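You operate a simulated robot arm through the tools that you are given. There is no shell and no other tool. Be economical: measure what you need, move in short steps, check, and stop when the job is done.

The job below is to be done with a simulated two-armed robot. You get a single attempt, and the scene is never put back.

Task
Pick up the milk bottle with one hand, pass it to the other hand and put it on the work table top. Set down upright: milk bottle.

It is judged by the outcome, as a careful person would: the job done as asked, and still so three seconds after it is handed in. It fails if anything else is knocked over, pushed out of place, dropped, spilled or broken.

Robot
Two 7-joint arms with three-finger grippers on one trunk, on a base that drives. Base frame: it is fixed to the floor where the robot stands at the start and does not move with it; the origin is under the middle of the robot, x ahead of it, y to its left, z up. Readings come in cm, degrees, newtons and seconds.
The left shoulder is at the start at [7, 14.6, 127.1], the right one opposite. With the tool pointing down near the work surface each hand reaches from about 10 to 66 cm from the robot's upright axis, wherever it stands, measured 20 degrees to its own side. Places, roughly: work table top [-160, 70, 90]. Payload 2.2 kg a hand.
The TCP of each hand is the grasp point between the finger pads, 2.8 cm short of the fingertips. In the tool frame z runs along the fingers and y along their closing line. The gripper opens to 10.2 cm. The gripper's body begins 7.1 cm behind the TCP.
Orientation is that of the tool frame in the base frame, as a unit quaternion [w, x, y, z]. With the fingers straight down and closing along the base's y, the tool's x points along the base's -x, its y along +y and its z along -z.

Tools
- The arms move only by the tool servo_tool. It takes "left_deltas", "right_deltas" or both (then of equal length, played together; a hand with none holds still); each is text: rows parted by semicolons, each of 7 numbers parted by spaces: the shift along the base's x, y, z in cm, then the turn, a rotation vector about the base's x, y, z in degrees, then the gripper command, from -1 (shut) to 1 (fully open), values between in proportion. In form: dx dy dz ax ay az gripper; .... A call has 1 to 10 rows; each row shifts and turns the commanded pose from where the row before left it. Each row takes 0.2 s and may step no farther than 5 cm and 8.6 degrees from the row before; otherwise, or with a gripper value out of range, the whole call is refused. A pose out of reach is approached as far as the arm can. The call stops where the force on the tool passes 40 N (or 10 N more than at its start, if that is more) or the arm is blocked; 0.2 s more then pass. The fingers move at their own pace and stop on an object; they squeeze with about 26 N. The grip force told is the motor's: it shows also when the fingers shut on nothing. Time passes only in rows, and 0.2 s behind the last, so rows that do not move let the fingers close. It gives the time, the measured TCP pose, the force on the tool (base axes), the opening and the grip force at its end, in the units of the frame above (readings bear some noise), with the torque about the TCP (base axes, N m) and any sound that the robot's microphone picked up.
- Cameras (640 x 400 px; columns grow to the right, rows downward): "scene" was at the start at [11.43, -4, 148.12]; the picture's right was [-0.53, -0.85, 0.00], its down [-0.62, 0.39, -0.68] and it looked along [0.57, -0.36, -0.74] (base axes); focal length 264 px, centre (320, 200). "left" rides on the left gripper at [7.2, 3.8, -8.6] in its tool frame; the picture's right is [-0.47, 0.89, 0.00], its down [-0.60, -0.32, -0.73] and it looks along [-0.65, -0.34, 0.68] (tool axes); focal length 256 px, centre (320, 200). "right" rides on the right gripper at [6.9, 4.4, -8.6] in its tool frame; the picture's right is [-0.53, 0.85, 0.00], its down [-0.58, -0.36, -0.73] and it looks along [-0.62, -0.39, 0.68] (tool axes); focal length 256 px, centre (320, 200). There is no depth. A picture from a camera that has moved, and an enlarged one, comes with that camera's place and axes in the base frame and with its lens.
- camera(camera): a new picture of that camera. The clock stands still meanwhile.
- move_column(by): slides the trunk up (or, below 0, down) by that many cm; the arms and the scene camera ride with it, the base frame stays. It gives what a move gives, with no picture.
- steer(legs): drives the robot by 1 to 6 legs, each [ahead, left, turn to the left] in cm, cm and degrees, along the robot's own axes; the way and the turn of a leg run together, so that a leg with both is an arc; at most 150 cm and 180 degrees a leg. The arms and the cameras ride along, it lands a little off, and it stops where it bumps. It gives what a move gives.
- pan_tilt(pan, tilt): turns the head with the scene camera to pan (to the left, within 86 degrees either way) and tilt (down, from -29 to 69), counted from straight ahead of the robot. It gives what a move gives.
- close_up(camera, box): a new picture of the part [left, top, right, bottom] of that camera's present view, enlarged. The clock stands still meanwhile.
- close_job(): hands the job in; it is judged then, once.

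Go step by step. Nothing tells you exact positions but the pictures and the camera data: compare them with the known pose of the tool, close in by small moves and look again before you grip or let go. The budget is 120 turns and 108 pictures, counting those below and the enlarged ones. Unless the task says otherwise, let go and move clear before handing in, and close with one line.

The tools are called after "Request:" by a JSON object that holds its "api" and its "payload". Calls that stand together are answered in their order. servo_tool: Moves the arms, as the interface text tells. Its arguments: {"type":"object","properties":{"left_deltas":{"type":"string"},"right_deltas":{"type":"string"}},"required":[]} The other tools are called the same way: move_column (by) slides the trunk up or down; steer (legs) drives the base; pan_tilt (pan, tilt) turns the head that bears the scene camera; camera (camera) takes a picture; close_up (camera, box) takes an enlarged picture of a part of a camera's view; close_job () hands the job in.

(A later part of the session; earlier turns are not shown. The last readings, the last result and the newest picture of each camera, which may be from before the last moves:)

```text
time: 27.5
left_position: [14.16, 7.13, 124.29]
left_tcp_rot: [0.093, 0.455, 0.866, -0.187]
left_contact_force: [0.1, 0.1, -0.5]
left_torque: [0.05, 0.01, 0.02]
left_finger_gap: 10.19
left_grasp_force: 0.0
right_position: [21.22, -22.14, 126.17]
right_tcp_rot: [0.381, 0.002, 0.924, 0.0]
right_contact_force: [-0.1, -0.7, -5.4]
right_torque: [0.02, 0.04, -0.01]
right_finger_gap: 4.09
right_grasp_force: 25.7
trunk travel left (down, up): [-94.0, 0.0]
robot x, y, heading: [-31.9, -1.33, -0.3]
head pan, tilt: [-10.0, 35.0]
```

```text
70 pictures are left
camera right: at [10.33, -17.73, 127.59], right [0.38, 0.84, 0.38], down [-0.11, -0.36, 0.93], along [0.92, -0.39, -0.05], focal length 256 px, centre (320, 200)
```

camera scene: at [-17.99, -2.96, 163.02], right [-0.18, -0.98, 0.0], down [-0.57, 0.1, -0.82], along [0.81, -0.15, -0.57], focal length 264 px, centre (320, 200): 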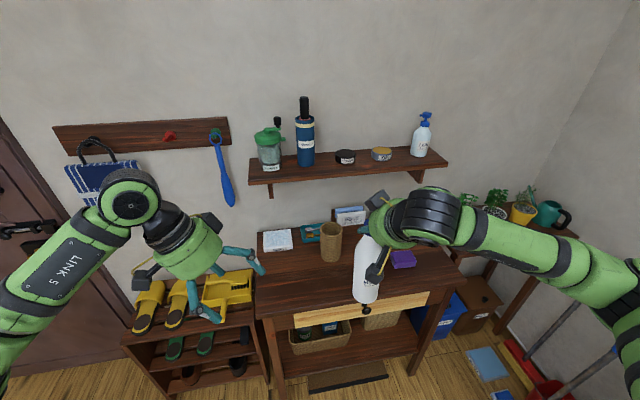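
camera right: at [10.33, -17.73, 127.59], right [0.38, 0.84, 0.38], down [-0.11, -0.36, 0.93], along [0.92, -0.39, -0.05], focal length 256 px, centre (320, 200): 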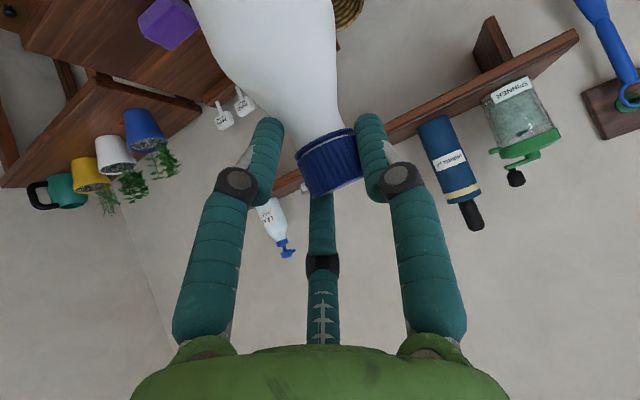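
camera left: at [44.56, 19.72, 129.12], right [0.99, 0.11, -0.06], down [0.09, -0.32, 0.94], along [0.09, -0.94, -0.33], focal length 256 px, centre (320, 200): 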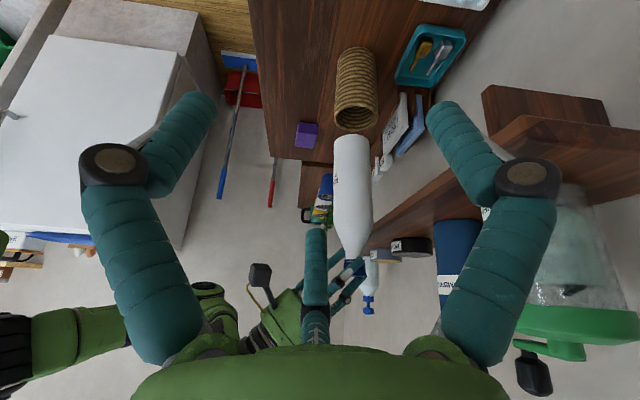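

The robot bumped into something behind it after 31.6 cm. The bottle is still held, so I'll ease forward 2 cm and look to both sides.

Request:
{"api": "steer", "payload": {"legs": [[2, 0, 0]]}}

Request:
{"api": "pan_tilt", "payload": {"pan": 86, "tilt": 35}}

Request:
{"api": "camera", "payload": {"camera": "scene"}}

Request:
{"api": "pan_tilt", "payload": {"pan": -86, "tilt": 35}}

Request:
{"api": "camera", "payload": {"camera": "scene"}}

```text
time: 28.3
left_position: [15.59, 7.28, 124.66]
left_tcp_rot: [0.095, 0.455, 0.866, -0.187]
left_contact_force: [-0.9, -0.4, 0.0]
left_torque: [0.02, -0.08, 0.03]
left_finger_gap: 10.21
left_grasp_force: 0.1
right_position: [22.64, -22.14, 126.74]
right_tcp_rot: [0.383, 0.002, 0.924, -0.002]
right_contact_force: [-1.4, -0.8, -5.5]
right_torque: [0.0, 0.04, 0.02]
right_finger_gap: 4.11
right_grasp_force: 26.1
trunk travel left (down, up): [-94.0, 0.0]
robot x, y, heading: [-29.63, -1.52, -0.5]
head pan, tilt: [-10.0, 35.0]
```

```text
time: 30.0
left_position: [16.13, 7.21, 124.43]
left_tcp_rot: [0.092, 0.454, 0.866, -0.187]
left_contact_force: [0.0, -0.6, -0.7]
left_torque: [-0.01, 0.02, 0.01]
left_finger_gap: 10.21
left_grasp_force: 0.2
right_position: [23.35, -22.08, 126.2]
right_tcp_rot: [0.381, 0.002, 0.924, -0.001]
right_contact_force: [0.3, -0.4, -5.1]
right_torque: [0.06, 0.04, -0.01]
right_finger_gap: 4.13
right_grasp_force: 26.3
trunk travel left (down, up): [-94.0, 0.0]
robot x, y, heading: [-29.69, -1.54, -0.1]
head pan, tilt: [85.9, 35.0]
```

```text
69 pictures are left
camera scene: at [-24.0, 7.54, 163.04], right [1.0, -0.08, 0.0], down [-0.04, -0.57, -0.82], along [0.06, 0.82, -0.57], focal length 264 px, centre (320, 200)
```

scene: 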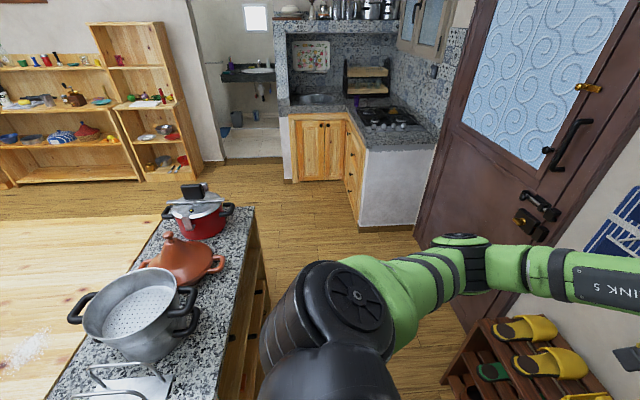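

```text
time: 32.6
left_position: [16.07, 7.21, 124.37]
left_tcp_rot: [0.093, 0.454, 0.866, -0.188]
left_contact_force: [-0.1, 0.3, 0.3]
left_torque: [0.0, 0.03, 0.04]
left_finger_gap: 10.19
left_grasp_force: 0.1
right_position: [23.22, -22.02, 126.35]
right_tcp_rot: [0.381, 0.002, 0.924, -0.001]
right_contact_force: [0.2, 0.1, -5.4]
right_torque: [-0.05, 0.06, 0.01]
right_finger_gap: 4.1
right_grasp_force: 25.7
trunk travel left (down, up): [-94.0, 0.0]
robot x, y, heading: [-29.66, -1.06, -0.3]
head pan, tilt: [-85.9, 35.0]
```

```text
68 pictures are left
camera scene: at [-24.14, -10.02, 163.03], right [-1.0, -0.07, 0.0], down [-0.04, 0.57, -0.82], along [0.05, -0.82, -0.57], focal length 264 px, centre (320, 200)
```

scene: 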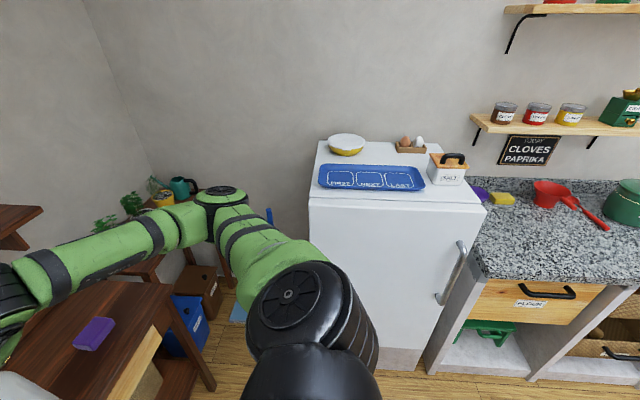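

The big island with a wooden top behind and to my left looks like the work table. I'll do the handover here: first the left hand goes to a pre-grasp pose, near horizontal and pointing forward-right, next to where the bottle will be.

Request:
{"api": "servo_tool", "payload": {"left_deltas": "-0.675 -1.89 -0.91 -4.13 -5.75 2.87 1;-0.675 -1.89 -0.91 -4.13 -5.75 2.87 1;-0.675 -1.89 -0.91 -4.13 -5.75 2.87 1;-0.675 -1.89 -0.91 -4.13 -5.75 2.87 1;-0.675 -1.89 -0.91 -4.13 -5.75 2.87 1;-0.675 -1.89 -0.91 -4.13 -5.75 2.87 1;-0.675 -1.89 -0.91 -4.13 -5.75 2.87 1;-0.675 -1.89 -0.91 -4.13 -5.75 2.87 1;0 0 0 0 0 0 1"}}

Request:
{"api": "pan_tilt", "payload": {"pan": -15, "tilt": 50}}

Request:
{"api": "camera", "payload": {"camera": "scene"}}

Request:
{"api": "camera", "payload": {"camera": "left"}}

```text
time: 34.6
left_position: [11.17, -5.46, 118.27]
left_tcp_rot: [0.492, 0.296, 0.78, -0.25]
left_contact_force: [-0.7, -0.5, -0.1]
left_torque: [-0.02, 0.03, -0.05]
left_finger_gap: 10.2
left_grasp_force: 0.1
left hand out of reach, approached as far as the arm can: row 7, 8
right_position: [23.33, -22.0, 126.31]
right_tcp_rot: [0.38, 0.002, 0.925, -0.002]
right_contact_force: [-0.2, -0.2, -4.8]
right_torque: [-0.01, 0.09, -0.01]
right_finger_gap: 4.08
right_grasp_force: 25.5
trunk travel left (down, up): [-94.0, 0.0]
robot x, y, heading: [-29.57, -1.15, -0.4]
head pan, tilt: [-85.9, 35.0]
```

```text
time: 36.0
left_position: [11.03, -5.5, 118.25]
left_tcp_rot: [0.493, 0.297, 0.779, -0.251]
left_contact_force: [0.5, 0.3, 0.4]
left_torque: [0.01, 0.02, 0.04]
left_finger_gap: 10.19
left_grasp_force: 0.1
right_position: [23.21, -22.07, 126.38]
right_tcp_rot: [0.381, 0.001, 0.925, -0.001]
right_contact_force: [0.0, -1.0, -5.0]
right_torque: [0.02, 0.09, 0.0]
right_finger_gap: 4.12
right_grasp_force: 25.7
trunk travel left (down, up): [-94.0, 0.0]
robot x, y, heading: [-29.48, -1.27, -0.4]
head pan, tilt: [-15.0, 50.0]
```

```text
67 pictures are left
camera scene: at [-17.3, -3.27, 160.86], right [-0.26, -0.96, 0.0], down [-0.74, 0.2, -0.64], along [0.62, -0.17, -0.77], focal length 264 px, centre (320, 200)
```

scene: 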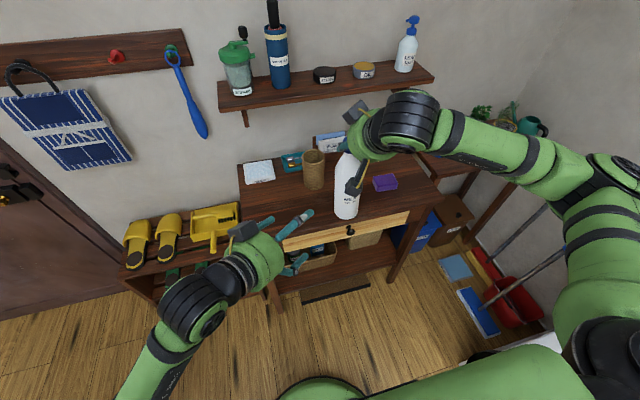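

```text
66 pictures are left
camera left: at [5.97, 4.43, 114.82], right [0.79, 0.52, 0.34], down [-0.47, 0.15, 0.87], along [0.4, -0.84, 0.36], focal length 256 px, centre (320, 200)
```

left: 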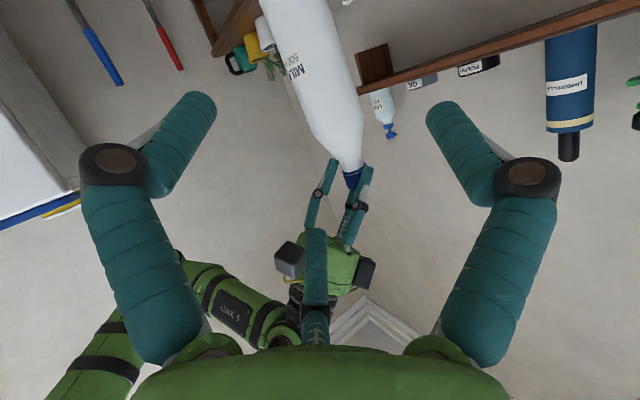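

The left arm is near a limit reaching across, so I'll shift the meeting point to the middle. The left hand moves left, and the right hand brings the bottle over while yawing 40°.

Request:
{"api": "servo_tool", "payload": {"left_deltas": "0.66 2.56 0.28 0 0 0 1;0.66 2.56 0.28 0 0 0 1;0.66 2.56 0.28 0 0 0 1;0.66 2.56 0.28 0 0 0 1;0.66 2.56 0.28 0 0 0 1;0 0 0 0 0 0 1;0 0 0 0 0 0 1;0 0 0 0 0 0 1;0 0 0 0 0 0 1", "right_deltas": "0 0 0 0 0 0 -1;-0.5 1 0 0 0 3 -1;-0.5 2.5 0 0 0 6 -1;-0.5 3 0 0 0 7 -1;-0.5 3 0 0 0 7 -1;-0.5 3 0 0 0 7 -1;-0.2 2.5 0 0 0 6 -1;0 1.8 0 0 0 4 -1;0 0 0 0 0 0 -1"}}

Request:
{"api": "camera", "payload": {"camera": "scene"}}

Request:
{"api": "camera", "payload": {"camera": "left"}}

Request:
{"api": "camera", "payload": {"camera": "right"}}

```text
time: 38.0
left_position: [14.47, 7.2, 119.74]
left_tcp_rot: [0.492, 0.297, 0.779, -0.251]
left_contact_force: [-0.5, -1.1, 0.0]
left_torque: [0.02, -0.01, 0.03]
left_finger_gap: 10.21
left_grasp_force: 0.1
right_position: [20.42, -5.34, 126.43]
right_tcp_rot: [0.358, -0.315, 0.869, 0.129]
right_contact_force: [0.8, -0.1, -5.3]
right_torque: [-0.03, 0.03, 0.01]
right_finger_gap: 4.11
right_grasp_force: 26.7
trunk travel left (down, up): [-94.0, 0.0]
robot x, y, heading: [-29.47, -1.39, -0.4]
head pan, tilt: [-15.0, 50.0]
```

```text
65 pictures are left
camera scene: at [-17.34, -3.27, 160.86], right [-0.26, -0.96, 0.0], down [-0.74, 0.2, -0.64], along [0.62, -0.17, -0.77], focal length 264 px, centre (320, 200)
```

scene: 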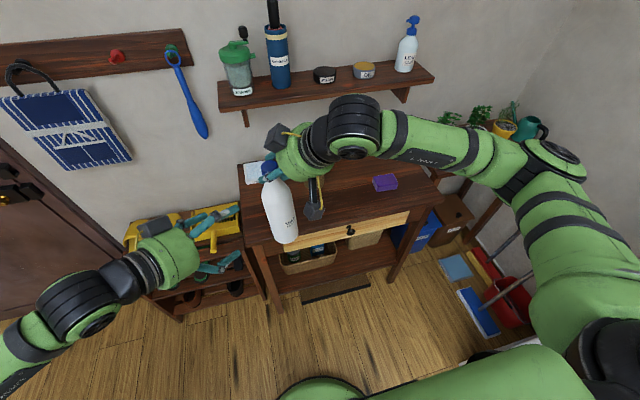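

```text
64 pictures are left
camera left: at [9.27, 17.2, 116.24], right [0.79, 0.52, 0.34], down [-0.47, 0.15, 0.87], along [0.4, -0.84, 0.36], focal length 256 px, centre (320, 200)
```

left: 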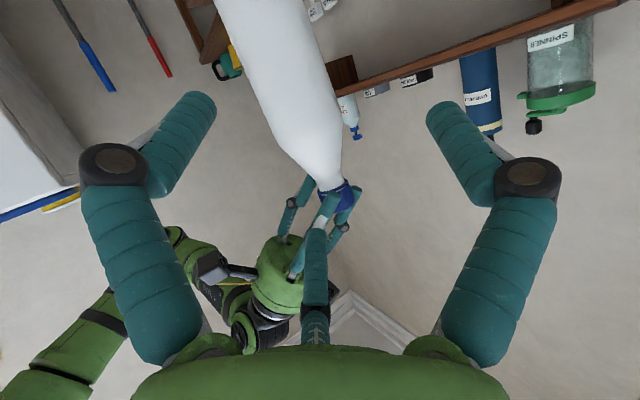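

```text
63 pictures are left
camera right: at [9.22, -8.87, 127.67], right [-0.25, 0.89, 0.38], down [0.15, -0.35, 0.93], along [0.96, 0.29, -0.05], focal length 256 px, centre (320, 200)
```

right: 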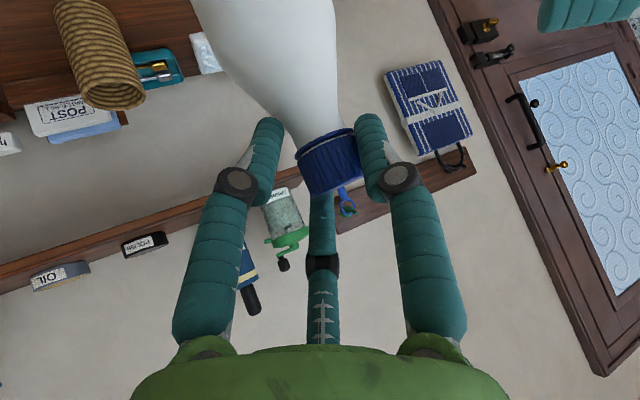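

The bottle hangs at about [20.4, -4.6] with its bottom at z 103. I'll shift it 4 cm left so it lines up with the left hand's approach.

Request:
{"api": "servo_tool", "payload": {"right_deltas": "0.25 1 0 0 0 0 -1;0.25 1 0 0 0 0 -1;0.25 1 0 0 0 0 -1;0.25 1 0 0 0 0 -1;0 0 0 0 0 0 -1;0 0 0 0 0 0 -1"}}

Request:
{"api": "camera", "payload": {"camera": "left"}}

Request:
{"api": "close_up", "payload": {"camera": "scene", "box": [120, 100, 400, 290]}}

```text
time: 39.4
left_position: [14.47, 7.13, 119.63]
left_tcp_rot: [0.492, 0.297, 0.779, -0.25]
left_contact_force: [-0.3, -0.4, 0.4]
left_torque: [0.04, 0.01, -0.02]
left_finger_gap: 10.2
left_grasp_force: 0.0
right_position: [21.49, -1.24, 126.35]
right_tcp_rot: [0.358, -0.315, 0.869, 0.13]
right_contact_force: [0.8, -0.5, -5.0]
right_torque: [-0.03, 0.05, 0.03]
right_finger_gap: 4.1
right_grasp_force: 26.2
trunk travel left (down, up): [-94.0, 0.0]
robot x, y, heading: [-29.44, -1.16, -0.2]
head pan, tilt: [-15.0, 50.0]
```

```text
62 pictures are left
camera left: at [9.28, 17.18, 116.24], right [0.79, 0.52, 0.34], down [-0.47, 0.15, 0.87], along [0.4, -0.84, 0.36], focal length 256 px, centre (320, 200)
```

left: 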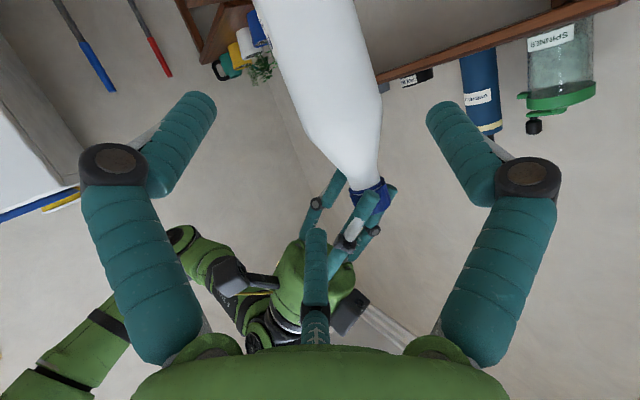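

```text
2.11 times, centred on (260, 195) of scene
camera zoom: at [-17.33, -3.28, 160.86], right [-0.26, -0.96, 0.0], down [-0.74, 0.2, -0.64], along [0.62, -0.17, -0.77], focal length 555 px, centre (446, 210)
```

zoom: 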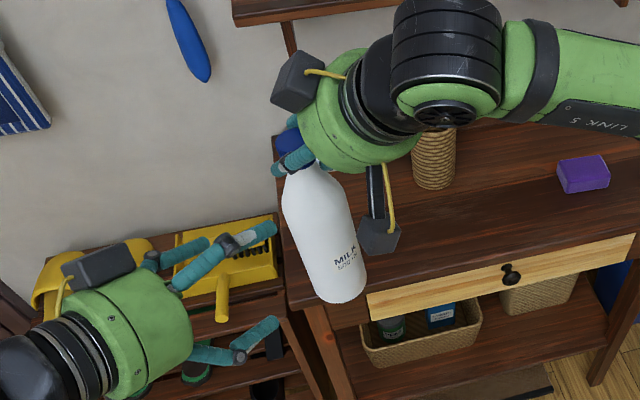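

The bottle is nearly centred on the left hand's approach line. I'll move in 70 % of the way and check.

Request:
{"api": "servo_tool", "payload": {"left_deltas": "0.72 -0.74 -0.58 0 0 0 1;0.72 -0.74 -0.58 0 0 0 1;0.72 -0.74 -0.58 0 0 0 1;0.72 -0.74 -0.58 0 0 0 1;0.72 -0.74 -0.58 0 0 0 1;0.72 -0.74 -0.58 0 0 0 1;0 0 0 0 0 0 1"}}

Request:
{"api": "camera", "payload": {"camera": "left"}}

Request:
{"api": "close_up", "payload": {"camera": "scene", "box": [120, 100, 400, 290]}}

```text
time: 41.0
left_position: [18.59, 2.71, 116.17]
left_tcp_rot: [0.492, 0.297, 0.779, -0.251]
left_contact_force: [-0.4, 0.2, -0.2]
left_torque: [0.0, -0.01, 0.01]
left_finger_gap: 10.21
left_grasp_force: 0.0
right_position: [21.58, -1.21, 126.4]
right_tcp_rot: [0.359, -0.315, 0.869, 0.129]
right_contact_force: [0.2, 0.6, -5.3]
right_torque: [-0.01, -0.02, 0.01]
right_finger_gap: 4.1
right_grasp_force: 26.0
trunk travel left (down, up): [-94.0, 0.0]
robot x, y, heading: [-29.35, -1.46, -0.4]
head pan, tilt: [-15.0, 50.0]
```

```text
60 pictures are left
camera left: at [13.53, 12.78, 112.73], right [0.79, 0.52, 0.34], down [-0.47, 0.15, 0.87], along [0.4, -0.84, 0.36], focal length 256 px, centre (320, 200)
```

left: 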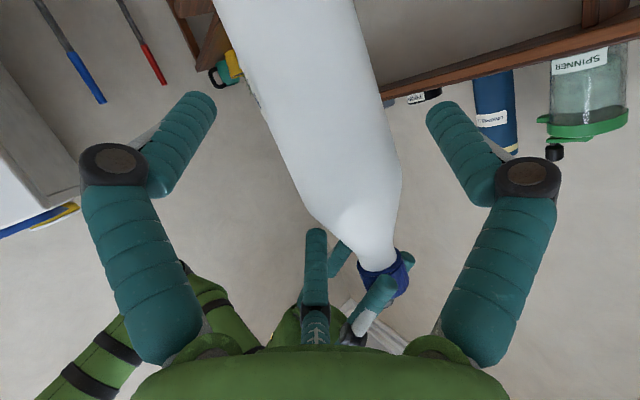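

```text
2.11 times, centred on (260, 195) of scene
camera zoom: at [-17.32, -3.2, 160.86], right [-0.26, -0.96, 0.0], down [-0.74, 0.2, -0.64], along [0.62, -0.17, -0.77], focal length 555 px, centre (446, 210)
```

zoom: 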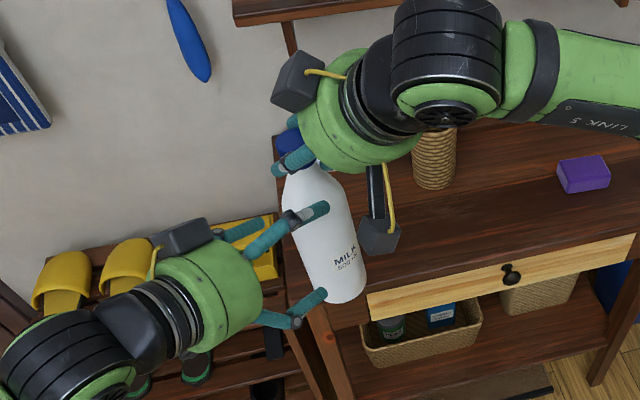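

The hand actually has a thumb on +y and two fingers opposite it. I'll bias the approach slightly so the bottle passes all of them, and finish going in gently.

Request:
{"api": "servo_tool", "payload": {"left_deltas": "-0.36 -0.35 0.05 0 0 0 1;0.5 -0.56 -0.32 0 0 0 1;0.5 -0.56 -0.32 0 0 0 1;0.5 -0.56 -0.32 0 0 0 1;0.5 -0.56 -0.32 0 0 0 1;0 0 0 0 0 0 1"}}

Request:
{"api": "camera", "payload": {"camera": "left"}}

Request:
{"api": "close_up", "payload": {"camera": "scene", "box": [160, 120, 360, 270]}}

```text
time: 42.4
left_position: [20.32, 0.18, 115.05]
left_tcp_rot: [0.492, 0.297, 0.779, -0.251]
left_contact_force: [-1.5, -1.0, 1.6]
left_torque: [-0.01, -0.09, -0.04]
left_finger_gap: 10.21
left_grasp_force: 0.1
right_position: [21.45, -1.2, 126.34]
right_tcp_rot: [0.358, -0.314, 0.87, 0.13]
right_contact_force: [1.1, 1.2, -6.3]
right_torque: [0.07, -0.11, 0.0]
right_finger_gap: 4.1
right_grasp_force: 25.6
trunk travel left (down, up): [-94.0, 0.0]
robot x, y, heading: [-29.55, -1.32, -0.2]
head pan, tilt: [-15.0, 50.0]
```

```text
58 pictures are left
camera left: at [15.19, 10.16, 111.55], right [0.79, 0.52, 0.34], down [-0.47, 0.15, 0.87], along [0.4, -0.84, 0.36], focal length 256 px, centre (320, 200)
```

left: 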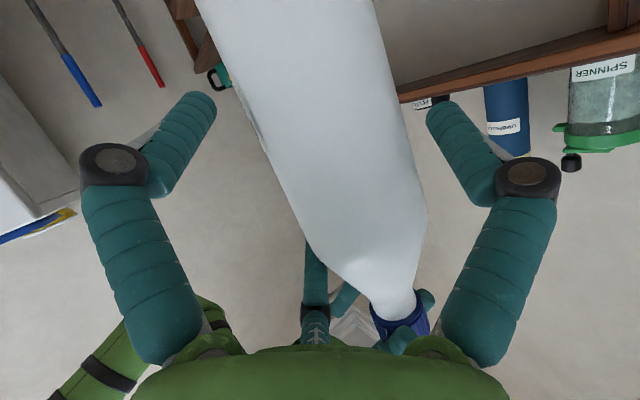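

```text
2.67 times, centred on (260, 195) of scene
camera zoom: at [-17.31, -3.21, 160.86], right [-0.26, -0.96, 0.0], down [-0.74, 0.2, -0.64], along [0.62, -0.17, -0.77], focal length 703 px, centre (480, 213)
```

zoom: 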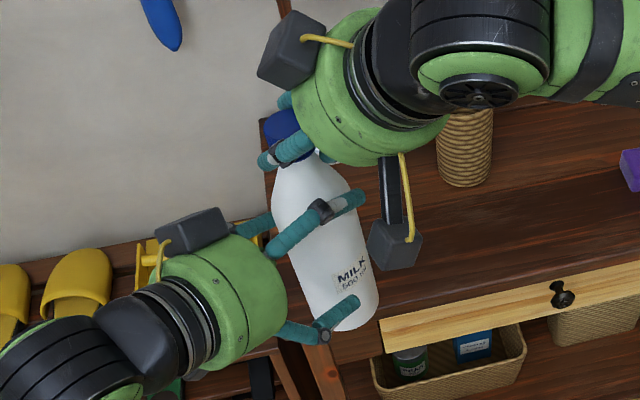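

There are slight forces of about 1 N. I'll advance 0.8 cm and see whether they grow.

Request:
{"api": "servo_tool", "payload": {"left_deltas": "0.25 -0.27 -0.16 0 0 0 1;0.25 -0.27 -0.16 0 0 0 1;0 0 0 0 0 0 1"}}

```text
time: 43.2
left_position: [20.8, -0.53, 114.56]
left_tcp_rot: [0.493, 0.297, 0.779, -0.251]
left_contact_force: [-1.5, -2.0, 1.7]
left_torque: [0.06, -0.14, -0.03]
left_finger_gap: 10.23
left_grasp_force: 0.0
right_position: [21.5, -1.14, 126.38]
right_tcp_rot: [0.358, -0.315, 0.869, 0.13]
right_contact_force: [3.0, 1.8, -7.3]
right_torque: [0.1, -0.2, 0.0]
right_finger_gap: 4.11
right_grasp_force: 25.8
trunk travel left (down, up): [-94.0, 0.0]
robot x, y, heading: [-29.55, -1.61, -0.3]
head pan, tilt: [-15.0, 50.0]
```

The -y fingers are touching the bottle, so I'll shift the hand 0.6 cm to that side.

Request:
{"api": "servo_tool", "payload": {"left_deltas": "-0.22 -0.21 0.03 0 0 0 1;-0.22 -0.21 0.03 0 0 0 1;0 0 0 0 0 0 1"}}

Request:
{"api": "camera", "payload": {"camera": "left"}}

Request:
{"api": "close_up", "payload": {"camera": "scene", "box": [160, 120, 360, 270]}}

```text
time: 44.0
left_position: [20.36, -0.88, 114.62]
left_tcp_rot: [0.491, 0.297, 0.78, -0.25]
left_contact_force: [0.3, 0.2, 0.0]
left_torque: [0.02, 0.0, -0.01]
left_finger_gap: 10.21
left_grasp_force: 0.1
right_position: [21.52, -1.24, 126.38]
right_tcp_rot: [0.359, -0.315, 0.869, 0.13]
right_contact_force: [0.0, 0.3, -5.9]
right_torque: [-0.07, 0.04, -0.01]
right_finger_gap: 4.1
right_grasp_force: 25.9
trunk travel left (down, up): [-94.0, 0.0]
robot x, y, heading: [-29.46, -1.24, -0.3]
head pan, tilt: [-15.0, 50.0]
```

```text
56 pictures are left
camera left: at [15.25, 9.24, 111.24], right [0.79, 0.52, 0.34], down [-0.47, 0.15, 0.87], along [0.4, -0.84, 0.36], focal length 256 px, centre (320, 200)
```

left: 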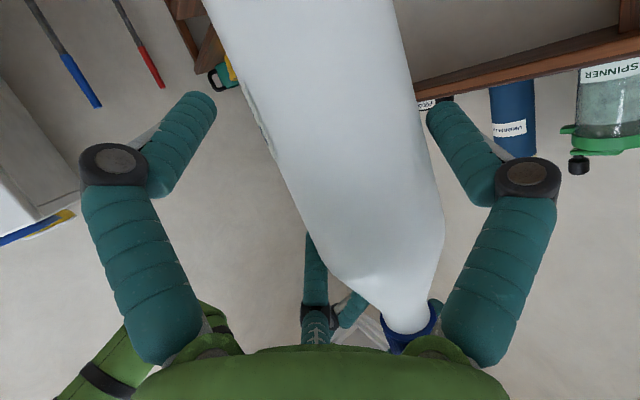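

```text
2.67 times, centred on (260, 195) of scene
camera zoom: at [-17.31, -3.22, 160.86], right [-0.26, -0.96, 0.0], down [-0.74, 0.2, -0.64], along [0.62, -0.17, -0.77], focal length 703 px, centre (480, 213)
```

zoom: 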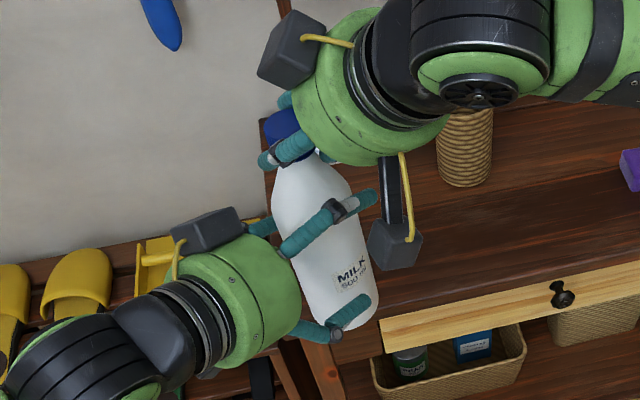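

Contact is gone. I'll advance another 0.9 cm and close the left hand slowly in stages.

Request:
{"api": "servo_tool", "payload": {"left_deltas": "0.28 -0.31 -0.18 0 0 0 1;0.28 -0.31 -0.18 0 0 0 1;0 0 0 0 0 0 1;0 0 0 0 0 0 0.75;0 0 0 0 0 0 0.65;0 0 0 0 0 0 0.55"}}

Request:
{"api": "camera", "payload": {"camera": "left"}}

```text
time: 45.4
left_position: [21.06, -1.32, 114.32]
left_tcp_rot: [0.492, 0.297, 0.779, -0.25]
left_contact_force: [1.8, 6.3, 1.8]
left_torque: [0.07, -0.48, -0.1]
left_finger_gap: 9.17
left_grasp_force: 26.2
right_position: [21.52, -1.26, 126.28]
right_tcp_rot: [0.358, -0.314, 0.87, 0.128]
right_contact_force: [-0.2, -7.1, -6.4]
right_torque: [-0.91, 0.57, 0.16]
right_finger_gap: 4.12
right_grasp_force: 25.4
trunk travel left (down, up): [-94.0, 0.0]
robot x, y, heading: [-29.49, -1.39, -0.4]
head pan, tilt: [-15.0, 50.0]
```

```text
54 pictures are left
camera left: at [15.87, 8.66, 110.91], right [0.78, 0.52, 0.34], down [-0.47, 0.15, 0.87], along [0.4, -0.84, 0.36], focal length 256 px, centre (320, 200)
```

left: 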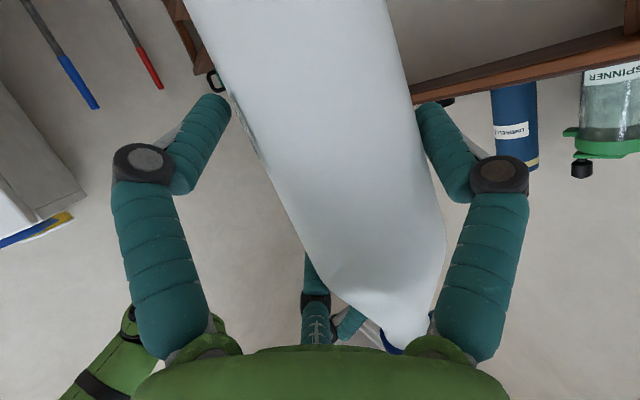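

The fingers have closed on the bottle (thumb against two fingers, 26 N). I'll command a full squeeze and relax the 7 N side load by nudging the left hand +y.

Request:
{"api": "servo_tool", "payload": {"left_deltas": "0 0 0 0 0 0 -1;0 0 0 0 0 0 -1;0 0.2 0 0 0 0 -1;0 0 0 0 0 0 -1;0 0 0 0 0 0 -1"}}

Request:
{"api": "camera", "payload": {"camera": "left"}}

Request:
{"api": "close_up", "payload": {"camera": "scene", "box": [160, 120, 360, 270]}}

```text
time: 46.6
left_position: [21.0, -1.43, 114.42]
left_tcp_rot: [0.493, 0.297, 0.778, -0.251]
left_contact_force: [-0.1, 1.7, 7.0]
left_torque: [0.4, -0.28, -0.07]
left_finger_gap: 9.15
left_grasp_force: 26.4
right_position: [21.5, -1.25, 126.33]
right_tcp_rot: [0.358, -0.315, 0.87, 0.13]
right_contact_force: [-0.3, -0.9, -11.6]
right_torque: [-0.58, 0.31, 0.06]
right_finger_gap: 4.12
right_grasp_force: 25.5
trunk travel left (down, up): [-94.0, 0.0]
robot x, y, heading: [-29.81, -1.55, -0.4]
head pan, tilt: [-15.0, 50.0]
```

```text
53 pictures are left
camera left: at [15.83, 8.71, 110.94], right [0.79, 0.52, 0.34], down [-0.47, 0.15, 0.87], along [0.4, -0.84, 0.36], focal length 256 px, centre (320, 200)
```

left: 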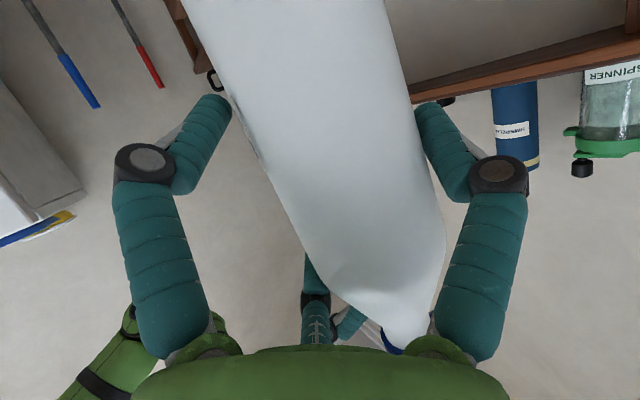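

```text
2.67 times, centred on (260, 195) of scene
camera zoom: at [-17.31, -3.23, 160.86], right [-0.26, -0.96, 0.0], down [-0.74, 0.2, -0.64], along [0.62, -0.17, -0.77], focal length 703 px, centre (480, 213)
```

zoom: 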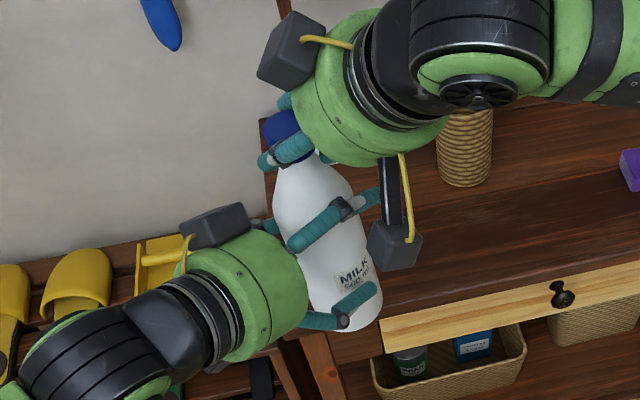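

The left hand is pressing the bottle down by about 7 N. I'll raise it slightly until the left hand carries the weight, which also tests its grip.

Request:
{"api": "servo_tool", "payload": {"left_deltas": "0 0 0.2 0 0 0 -1;0 0 0.2 0 0 0 -1;0 0 0 0 0 0 -1"}}

```text
time: 47.4
left_position: [20.9, -1.18, 114.48]
left_tcp_rot: [0.491, 0.297, 0.78, -0.25]
left_contact_force: [1.8, -2.3, 0.8]
left_torque: [0.64, -0.37, -0.11]
left_finger_gap: 9.09
left_grasp_force: 26.1
right_position: [21.45, -1.14, 126.49]
right_tcp_rot: [0.359, -0.316, 0.868, 0.131]
right_contact_force: [-1.8, 1.8, -2.1]
right_torque: [-0.43, 0.61, 0.09]
right_finger_gap: 4.11
right_grasp_force: 25.9
trunk travel left (down, up): [-94.0, 0.0]
robot x, y, heading: [-29.99, -1.23, -0.5]
head pan, tilt: [-15.0, 50.0]
```

Request:
{"api": "servo_tool", "payload": {"left_deltas": "0 0 0.15 0 0 0 -1;0 0 0 0 0 0 -1;0 0 0 0 0 0 -1"}}

```text
time: 48.2
left_position: [20.89, -1.26, 114.71]
left_tcp_rot: [0.491, 0.296, 0.78, -0.25]
left_contact_force: [0.5, -7.2, -11.8]
left_torque: [1.1, -0.39, -0.09]
left_finger_gap: 9.01
left_grasp_force: 26.2
right_position: [21.53, -1.13, 126.4]
right_tcp_rot: [0.36, -0.315, 0.868, 0.131]
right_contact_force: [-2.2, 6.4, 6.1]
right_torque: [-0.36, 0.54, 0.04]
right_finger_gap: 4.11
right_grasp_force: 25.7
trunk travel left (down, up): [-94.0, 0.0]
robot x, y, heading: [-29.45, -1.72, -0.6]
head pan, tilt: [-15.0, 50.0]
```

The left grip holds firmly and carries the load. I'll trim the internal force a little and then open the right hand.

Request:
{"api": "servo_tool", "payload": {"left_deltas": "0 -0.1 -0.12 0 0 0 -1;0 0 0 0 0 0 -1;0 0 0 0 0 0 -1;0 0 0 0 0 0 -1;0 0 0 0 0 0 -1;0 0 0 0 0 0 -1", "right_deltas": "0 0 0 0 0 0 -1;0 0 0 0 0 0 -0.2;0 0 0 0 0 0 0;0 0 0 0 0 0 0.3;0 0 0 0 0 0 0.5;0 0 0 0 0 0 0.5"}}

Request:
{"api": "camera", "payload": {"camera": "right"}}

Request:
{"api": "camera", "payload": {"camera": "left"}}

```text
time: 49.6
left_position: [20.86, -1.33, 114.77]
left_tcp_rot: [0.492, 0.296, 0.779, -0.25]
left_contact_force: [-1.1, 0.2, -5.9]
left_torque: [0.0, 0.04, -0.01]
left_finger_gap: 8.83
left_grasp_force: 25.5
right_position: [21.56, -1.21, 126.37]
right_tcp_rot: [0.359, -0.315, 0.869, 0.13]
right_contact_force: [-0.4, -0.5, 0.2]
right_torque: [-0.01, -0.01, 0.01]
right_finger_gap: 7.66
right_grasp_force: 0.1
trunk travel left (down, up): [-94.0, 0.0]
robot x, y, heading: [-29.56, -1.25, -0.4]
head pan, tilt: [-15.0, 50.0]
```

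```text
51 pictures are left
camera right: at [10.27, -4.82, 127.6], right [-0.25, 0.89, 0.38], down [0.15, -0.35, 0.93], along [0.96, 0.29, -0.05], focal length 256 px, centre (320, 200)
```

right: 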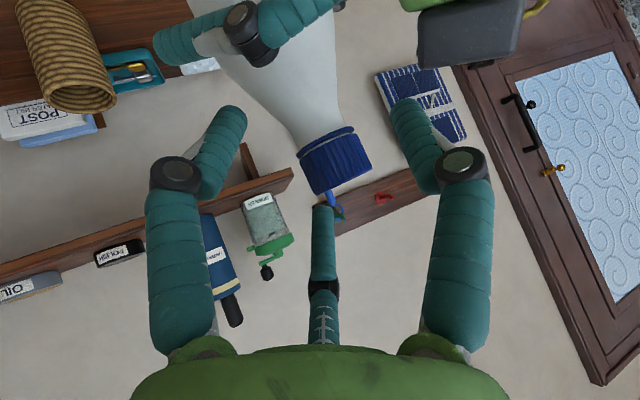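

```text
50 pictures are left
camera left: at [15.81, 8.72, 111.3], right [0.79, 0.52, 0.34], down [-0.47, 0.15, 0.87], along [0.4, -0.84, 0.36], focal length 256 px, centre (320, 200)
```

left: 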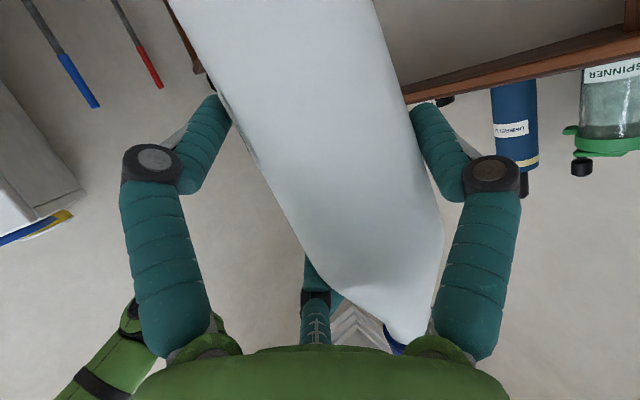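

The left hand now carries the bottle alone. I'll withdraw the right hand up and back, then away to the right.

Request:
{"api": "servo_tool", "payload": {"right_deltas": "-0.8 -0.7 1.06 0 0 0 1;-1.3 -1.1 1.7 0 0 0 1;-1.3 -1.1 1.7 0 0 0 1;-1.3 -1.1 1.7 0 0 0 1;-1 -2 1 0 0 0 1;0 -4 0 0 0 0 1;0 -4 0 0 0 0 1;0 -4 0 0 0 0 1;0 0 0 0 0 0 1"}}

Request:
{"api": "camera", "payload": {"camera": "scene"}}

```text
time: 51.6
left_position: [20.99, -1.23, 114.77]
left_tcp_rot: [0.492, 0.297, 0.779, -0.251]
left_contact_force: [0.2, -0.2, -5.2]
left_torque: [-0.08, 0.03, 0.01]
left_finger_gap: 8.86
left_grasp_force: 25.5
right_position: [15.9, -19.2, 133.59]
right_tcp_rot: [0.359, -0.314, 0.87, 0.128]
right_contact_force: [0.9, 0.0, 0.4]
right_torque: [0.01, 0.0, -0.03]
right_finger_gap: 10.21
right_grasp_force: 0.0
trunk travel left (down, up): [-94.0, 0.0]
robot x, y, heading: [-29.88, -1.28, -0.3]
head pan, tilt: [-15.0, 50.0]
```

```text
49 pictures are left
camera scene: at [-17.27, -3.17, 160.86], right [-0.26, -0.96, 0.0], down [-0.74, 0.2, -0.64], along [0.62, -0.17, -0.77], focal length 264 px, centre (320, 200)
```

scene: 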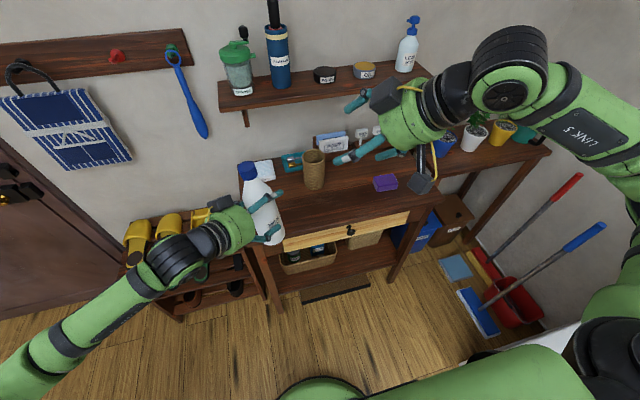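

The bottle is in the left hand and the right hand is clear. I'll drive a little forward, turn left 45°, and look at the island behind.

Request:
{"api": "steer", "payload": {"legs": [[12, 0, 0], [0, 0, 45]]}}

Request:
{"api": "pan_tilt", "payload": {"pan": 86, "tilt": 40}}

Request:
{"api": "camera", "payload": {"camera": "scene"}}

```text
time: 54.9
left_position: [17.99, 34.32, 114.68]
left_tcp_rot: [0.55, -0.024, 0.834, -0.043]
left_contact_force: [0.1, -0.4, -4.8]
left_torque: [-0.08, -0.01, 0.0]
left_finger_gap: 8.84
left_grasp_force: 26.1
right_position: [27.09, 18.03, 133.43]
right_tcp_rot: [0.281, -0.624, 0.682, 0.258]
right_contact_force: [-0.6, 0.6, 0.0]
right_torque: [0.02, 0.02, -0.03]
right_finger_gap: 10.21
right_grasp_force: 0.1
trunk travel left (down, up): [-94.0, 0.0]
robot x, y, heading: [-17.59, -1.55, 44.8]
head pan, tilt: [-15.0, 50.0]
```

```text
time: 56.7
left_position: [17.94, 34.28, 114.63]
left_tcp_rot: [0.55, -0.024, 0.833, -0.043]
left_contact_force: [-0.1, -0.1, -5.2]
left_torque: [-0.07, 0.04, 0.0]
left_finger_gap: 8.85
left_grasp_force: 26.6
right_position: [27.06, 18.12, 133.45]
right_tcp_rot: [0.281, -0.624, 0.682, 0.257]
right_contact_force: [0.3, -0.4, 0.3]
right_torque: [0.0, 0.0, 0.01]
right_finger_gap: 10.19
right_grasp_force: 0.1
trunk travel left (down, up): [-94.0, 0.0]
robot x, y, heading: [-17.86, -1.4, 44.4]
head pan, tilt: [85.9, 40.0]
```

```text
48 pictures are left
camera scene: at [-19.85, 8.8, 162.28], right [0.76, 0.65, 0.0], down [0.42, -0.49, -0.77], along [-0.5, 0.58, -0.64], focal length 264 px, centre (320, 200)
```

scene: 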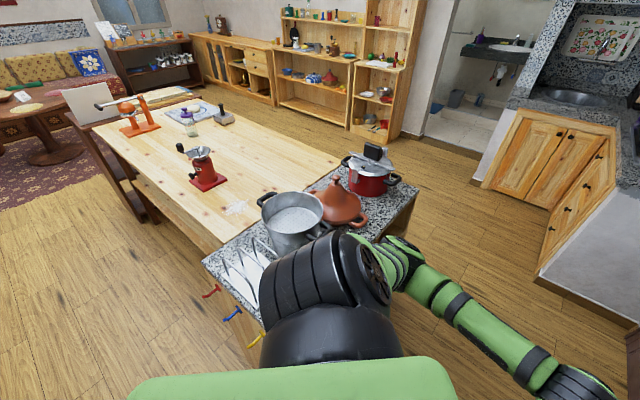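

The work table is the wooden top, roughly x -240…-87 and y 28…112, with a free patch around x -110 near its south edge. I'll go round by the south aisle: back off, face +y, then slide left.

Request:
{"api": "steer", "payload": {"legs": [[-20.5, -20.5, 0], [0, 0, 45.4]]}}

Request:
{"api": "pan_tilt", "payload": {"pan": 60, "tilt": 45}}

Request:
{"api": "camera", "payload": {"camera": "scene"}}

```text
time: 60.7
left_position: [-17.51, 20.12, 114.75]
left_tcp_rot: [0.525, -0.341, 0.761, 0.171]
left_contact_force: [0.6, 0.3, -4.0]
left_torque: [-0.09, -0.06, 0.0]
left_finger_gap: 8.83
left_grasp_force: 26.0
right_position: [0.41, 14.88, 133.56]
right_tcp_rot: [-0.162, 0.837, -0.393, -0.346]
right_contact_force: [0.3, 0.0, 0.5]
right_torque: [-0.01, -0.02, -0.02]
right_finger_gap: 10.19
right_grasp_force: 0.1
trunk travel left (down, up): [-94.0, 0.0]
robot x, y, heading: [-17.82, -30.67, 89.8]
head pan, tilt: [85.9, 40.0]
```

```text
time: 61.6
left_position: [-17.58, 20.17, 114.75]
left_tcp_rot: [0.525, -0.341, 0.761, 0.17]
left_contact_force: [0.2, 0.3, -5.3]
left_torque: [-0.01, -0.07, 0.0]
left_finger_gap: 8.81
left_grasp_force: 26.2
right_position: [0.31, 14.99, 133.54]
right_tcp_rot: [-0.163, 0.836, -0.393, -0.345]
right_contact_force: [0.1, -1.2, -0.2]
right_torque: [-0.02, 0.01, -0.01]
right_finger_gap: 10.21
right_grasp_force: 0.1
trunk travel left (down, up): [-94.0, 0.0]
robot x, y, heading: [-17.51, -30.51, 89.7]
head pan, tilt: [60.0, 45.0]
```

```text
47 pictures are left
camera scene: at [-24.87, -20.97, 161.55], right [0.5, 0.86, 0.0], down [0.61, -0.36, -0.71], along [-0.61, 0.36, -0.71], focal length 264 px, centre (320, 200)
```

scene: 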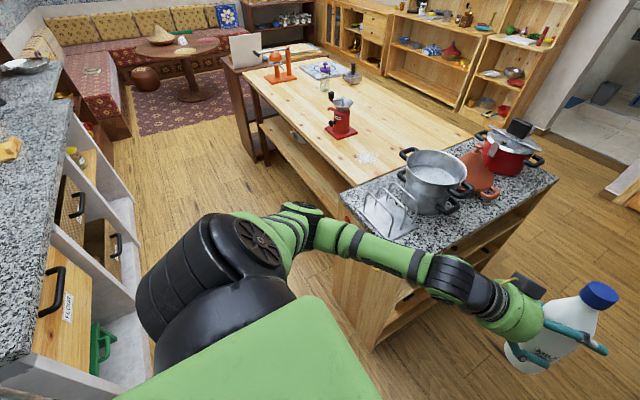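

I'll place it at about [-105, 37], between the grinder and the flour patch. I'll slide left along the aisle, turn to heading 120°, and look again.

Request:
{"api": "steer", "payload": {"legs": [[0, 65, 0], [0, 0, 30]]}}

Request:
{"api": "pan_tilt", "payload": {"pan": -5, "tilt": 50}}

Request:
{"api": "camera", "payload": {"camera": "scene"}}

```text
time: 66.7
left_position: [-107.26, 14.07, 114.63]
left_tcp_rot: [0.464, -0.524, 0.649, 0.298]
left_contact_force: [0.2, 0.0, -5.0]
left_torque: [-0.03, -0.04, -0.01]
left_finger_gap: 8.79
left_grasp_force: 26.4
right_position: [-89.15, 18.56, 133.46]
right_tcp_rot: [-0.068, 0.91, -0.167, -0.375]
right_contact_force: [-0.4, 0.6, -0.1]
right_torque: [0.01, 0.0, 0.0]
right_finger_gap: 10.18
right_grasp_force: 0.0
trunk travel left (down, up): [-94.0, 0.0]
robot x, y, heading: [-82.45, -29.88, 119.3]
head pan, tilt: [60.0, 45.0]
```

```text
time: 68.1
left_position: [-107.33, 14.19, 114.73]
left_tcp_rot: [0.464, -0.524, 0.649, 0.298]
left_contact_force: [0.3, 0.0, -4.7]
left_torque: [-0.02, -0.06, 0.02]
left_finger_gap: 8.82
left_grasp_force: 26.0
right_position: [-89.26, 18.48, 133.56]
right_tcp_rot: [-0.068, 0.909, -0.167, -0.375]
right_contact_force: [0.2, 0.1, -0.1]
right_torque: [0.03, 0.02, -0.03]
right_finger_gap: 10.2
right_grasp_force: 0.0
trunk travel left (down, up): [-94.0, 0.0]
robot x, y, heading: [-82.12, -29.78, 119.3]
head pan, tilt: [-5.0, 50.0]
```

```text
46 pictures are left
camera scene: at [-88.39, -18.1, 160.86], right [0.91, 0.41, 0.0], down [0.31, -0.7, -0.64], along [-0.26, 0.59, -0.77], focal length 264 px, centre (320, 200)
```

scene: 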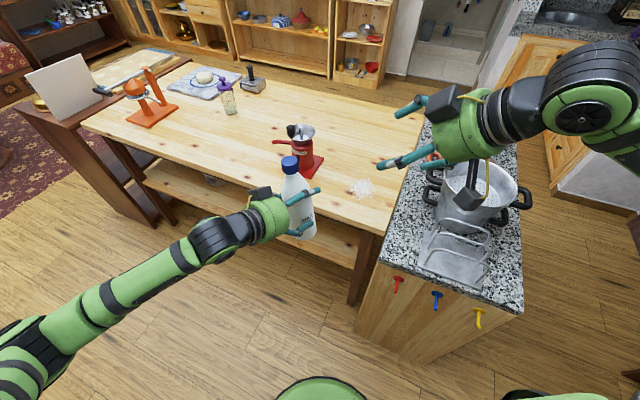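

The bottle hangs upright near the free spot. I'll tuck the right hand back toward the robot first, then drive closer to the table.

Request:
{"api": "servo_tool", "payload": {"right_deltas": "1 -4 0 0 0 0 1;1 -4 0 0 0 0 1;1 -4 0 0 0 0 1;1 -4 0 0 0 0 1;1 -4 0 0 0 0 1;0 0 0 0 0 0 1"}}

Request:
{"api": "steer", "payload": {"legs": [[15.7, -8.8, 0]]}}

Request:
{"api": "camera", "payload": {"camera": "scene"}}

```text
time: 69.5
left_position: [-107.29, 14.08, 114.79]
left_tcp_rot: [0.464, -0.524, 0.649, 0.298]
left_contact_force: [-0.1, 0.2, -4.5]
left_torque: [-0.04, -0.08, 0.01]
left_finger_gap: 8.82
left_grasp_force: 26.2
right_position: [-87.77, 8.82, 140.36]
right_tcp_rot: [-0.068, 0.91, -0.166, -0.375]
right_contact_force: [0.1, -0.2, 0.3]
right_torque: [-0.05, 0.02, 0.03]
right_finger_gap: 10.19
right_grasp_force: 0.1
right hand out of reach, approached as far as the arm can: row 2, 3, 4, 5
trunk travel left (down, up): [-94.0, 0.0]
robot x, y, heading: [-82.44, -29.73, 119.4]
head pan, tilt: [-5.0, 50.0]
```

```text
time: 71.0
left_position: [-107.27, 31.9, 114.81]
left_tcp_rot: [0.466, -0.521, 0.65, 0.298]
left_contact_force: [0.0, -1.2, -5.2]
left_torque: [-0.01, -0.06, 0.02]
left_finger_gap: 8.8
left_grasp_force: 25.9
right_position: [-87.88, 26.31, 140.61]
right_tcp_rot: [-0.071, 0.909, -0.167, -0.374]
right_contact_force: [0.1, -1.4, 0.5]
right_torque: [0.02, 0.0, -0.06]
right_finger_gap: 10.2
right_grasp_force: 0.1
trunk travel left (down, up): [-94.0, 0.0]
robot x, y, heading: [-82.83, -11.93, 119.0]
head pan, tilt: [-5.0, 50.0]
```

```text
45 pictures are left
camera scene: at [-88.45, -0.58, 160.91], right [0.91, 0.41, 0.0], down [0.31, -0.7, -0.65], along [-0.26, 0.59, -0.76], focal length 264 px, centre (320, 200)
```

scene: 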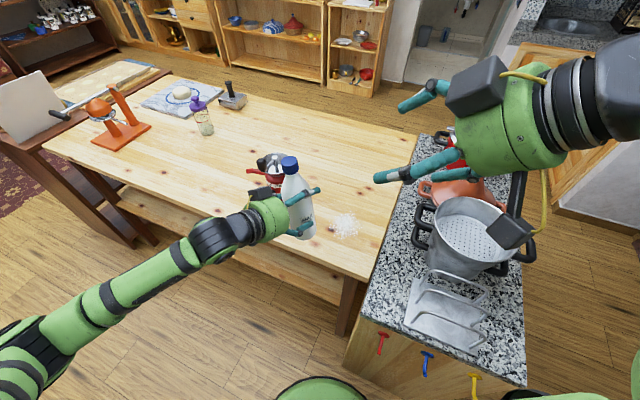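

Now I'll extend the left arm about 7 cm over the table and check the bottle's tilt.

Request:
{"api": "servo_tool", "payload": {"left_deltas": "0 1.4 0 0 0 0 -1;0 1.4 0 0 0 0 -1;0 1.4 0 0 0 0 -1;0 1.4 0 0 0 0 -1;0 1.4 0 0 0 0 -1;0 0 0 0 0 0 -1"}}

Request:
{"api": "close_up", "payload": {"camera": "scene", "box": [200, 110, 420, 290]}}

Request:
{"api": "camera", "payload": {"camera": "left"}}

Request:
{"api": "camera", "payload": {"camera": "right"}}

```text
time: 72.4
left_position: [-107.38, 39.21, 114.57]
left_tcp_rot: [0.464, -0.523, 0.65, 0.296]
left_contact_force: [-0.4, 0.0, -5.2]
left_torque: [-0.03, -0.02, -0.04]
left_finger_gap: 8.81
left_grasp_force: 26.4
right_position: [-87.86, 26.75, 140.45]
right_tcp_rot: [-0.069, 0.91, -0.168, -0.374]
right_contact_force: [-0.2, -0.9, 0.0]
right_torque: [0.02, -0.03, -0.02]
right_finger_gap: 10.21
right_grasp_force: 0.0
trunk travel left (down, up): [-94.0, 0.0]
robot x, y, heading: [-82.11, -11.44, 119.2]
head pan, tilt: [-5.0, 50.0]
```

```text
2.22 times, centred on (310, 200) of scene
camera zoom: at [-88.46, -0.03, 160.86], right [0.91, 0.41, 0.0], down [0.31, -0.7, -0.64], along [-0.26, 0.59, -0.77], focal length 586 px, centre (342, 200)
```

zoom: 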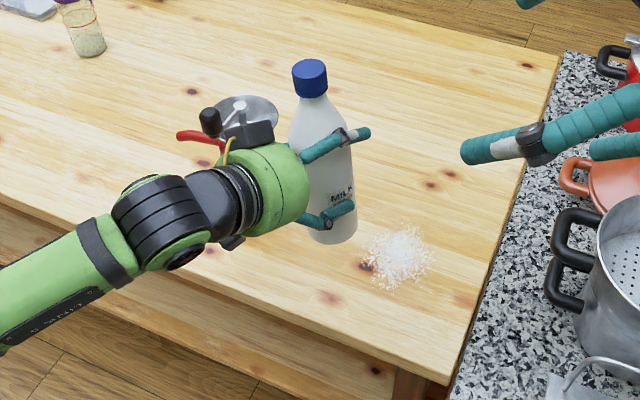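

```text
43 pictures are left
camera left: at [-113.64, 29.77, 111.23], right [-0.84, 0.43, 0.34], down [0.1, -0.48, 0.87], along [0.54, 0.76, 0.36], focal length 256 px, centre (320, 200)
```

left: 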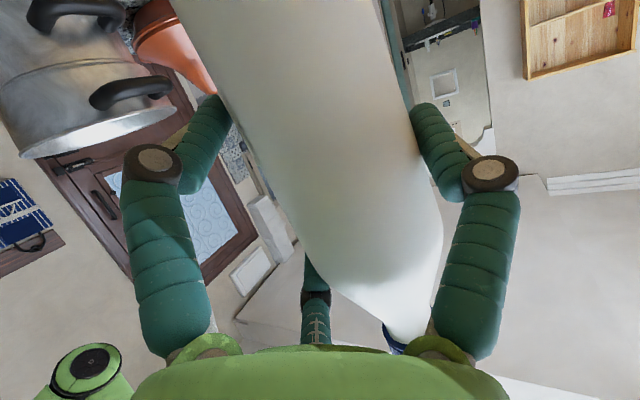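

```text
42 pictures are left
camera right: at [-79.19, 18.93, 141.67], right [-0.66, -0.65, 0.38], down [0.23, 0.3, 0.93], along [-0.72, 0.69, -0.05], focal length 256 px, centre (320, 200)
```

right: 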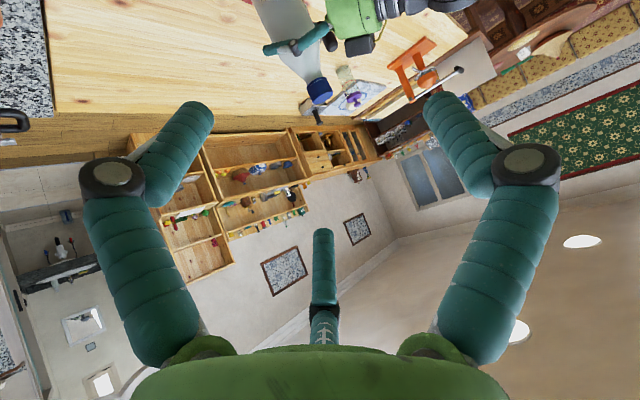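

The bottle seems to lean about 6–8° with its top toward -x. I'll tilt the right-hand camera down for a side view and measure before correcting.

Request:
{"api": "servo_tool", "payload": {"right_deltas": "0 0 0 -5.5 -5.8 0 1;0 0 0 -5.5 -5.8 0 1;0 0 0 -5.5 -5.8 0 1;0 0 0 0 0 0 1", "left_deltas": "0.5 0 0 0 2 0 -1;0.5 0 0 0 2 0 -1;0.5 0 0 0 2 0 -1;0 0 0 0 0 0 -1"}}

Request:
{"api": "camera", "payload": {"camera": "right"}}

Request:
{"api": "close_up", "payload": {"camera": "scene", "box": [200, 110, 420, 290]}}

```text
time: 73.4
left_position: [-105.82, 39.15, 114.66]
left_tcp_rot: [0.43, -0.506, 0.674, 0.324]
left_contact_force: [-0.1, -0.4, -5.4]
left_torque: [-0.02, -0.07, 0.03]
left_finger_gap: 8.79
left_grasp_force: 26.2
right_position: [-87.8, 26.94, 140.28]
right_tcp_rot: [0.037, 0.956, -0.207, -0.204]
right_contact_force: [-1.0, 0.0, -0.7]
right_torque: [0.0, 0.01, 0.0]
right_finger_gap: 10.21
right_grasp_force: 0.1
trunk travel left (down, up): [-94.0, 0.0]
robot x, y, heading: [-82.41, -11.48, 119.0]
head pan, tilt: [-5.0, 50.0]
```

```text
41 pictures are left
camera right: at [-80.25, 20.01, 146.37], right [-0.77, -0.55, 0.33], down [-0.04, 0.56, 0.83], along [-0.64, 0.62, -0.45], focal length 256 px, centre (320, 200)
```

right: 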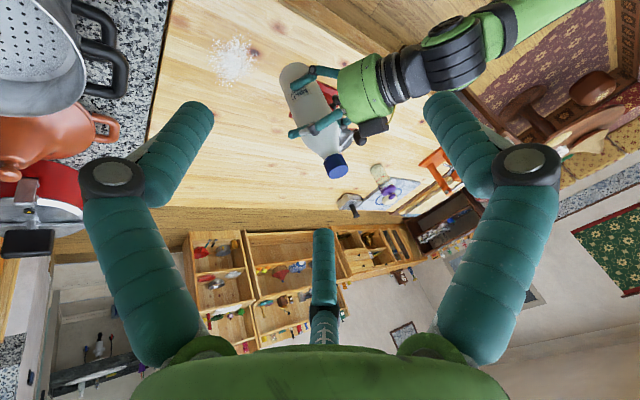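

```text
2.22 times, centred on (310, 200) of scene
camera zoom: at [-88.41, 0.0, 160.86], right [0.91, 0.41, 0.0], down [0.31, -0.7, -0.64], along [-0.26, 0.59, -0.77], focal length 586 px, centre (342, 200)
```

zoom: 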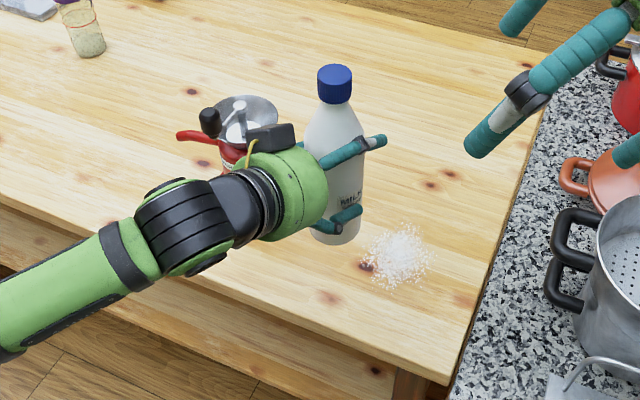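

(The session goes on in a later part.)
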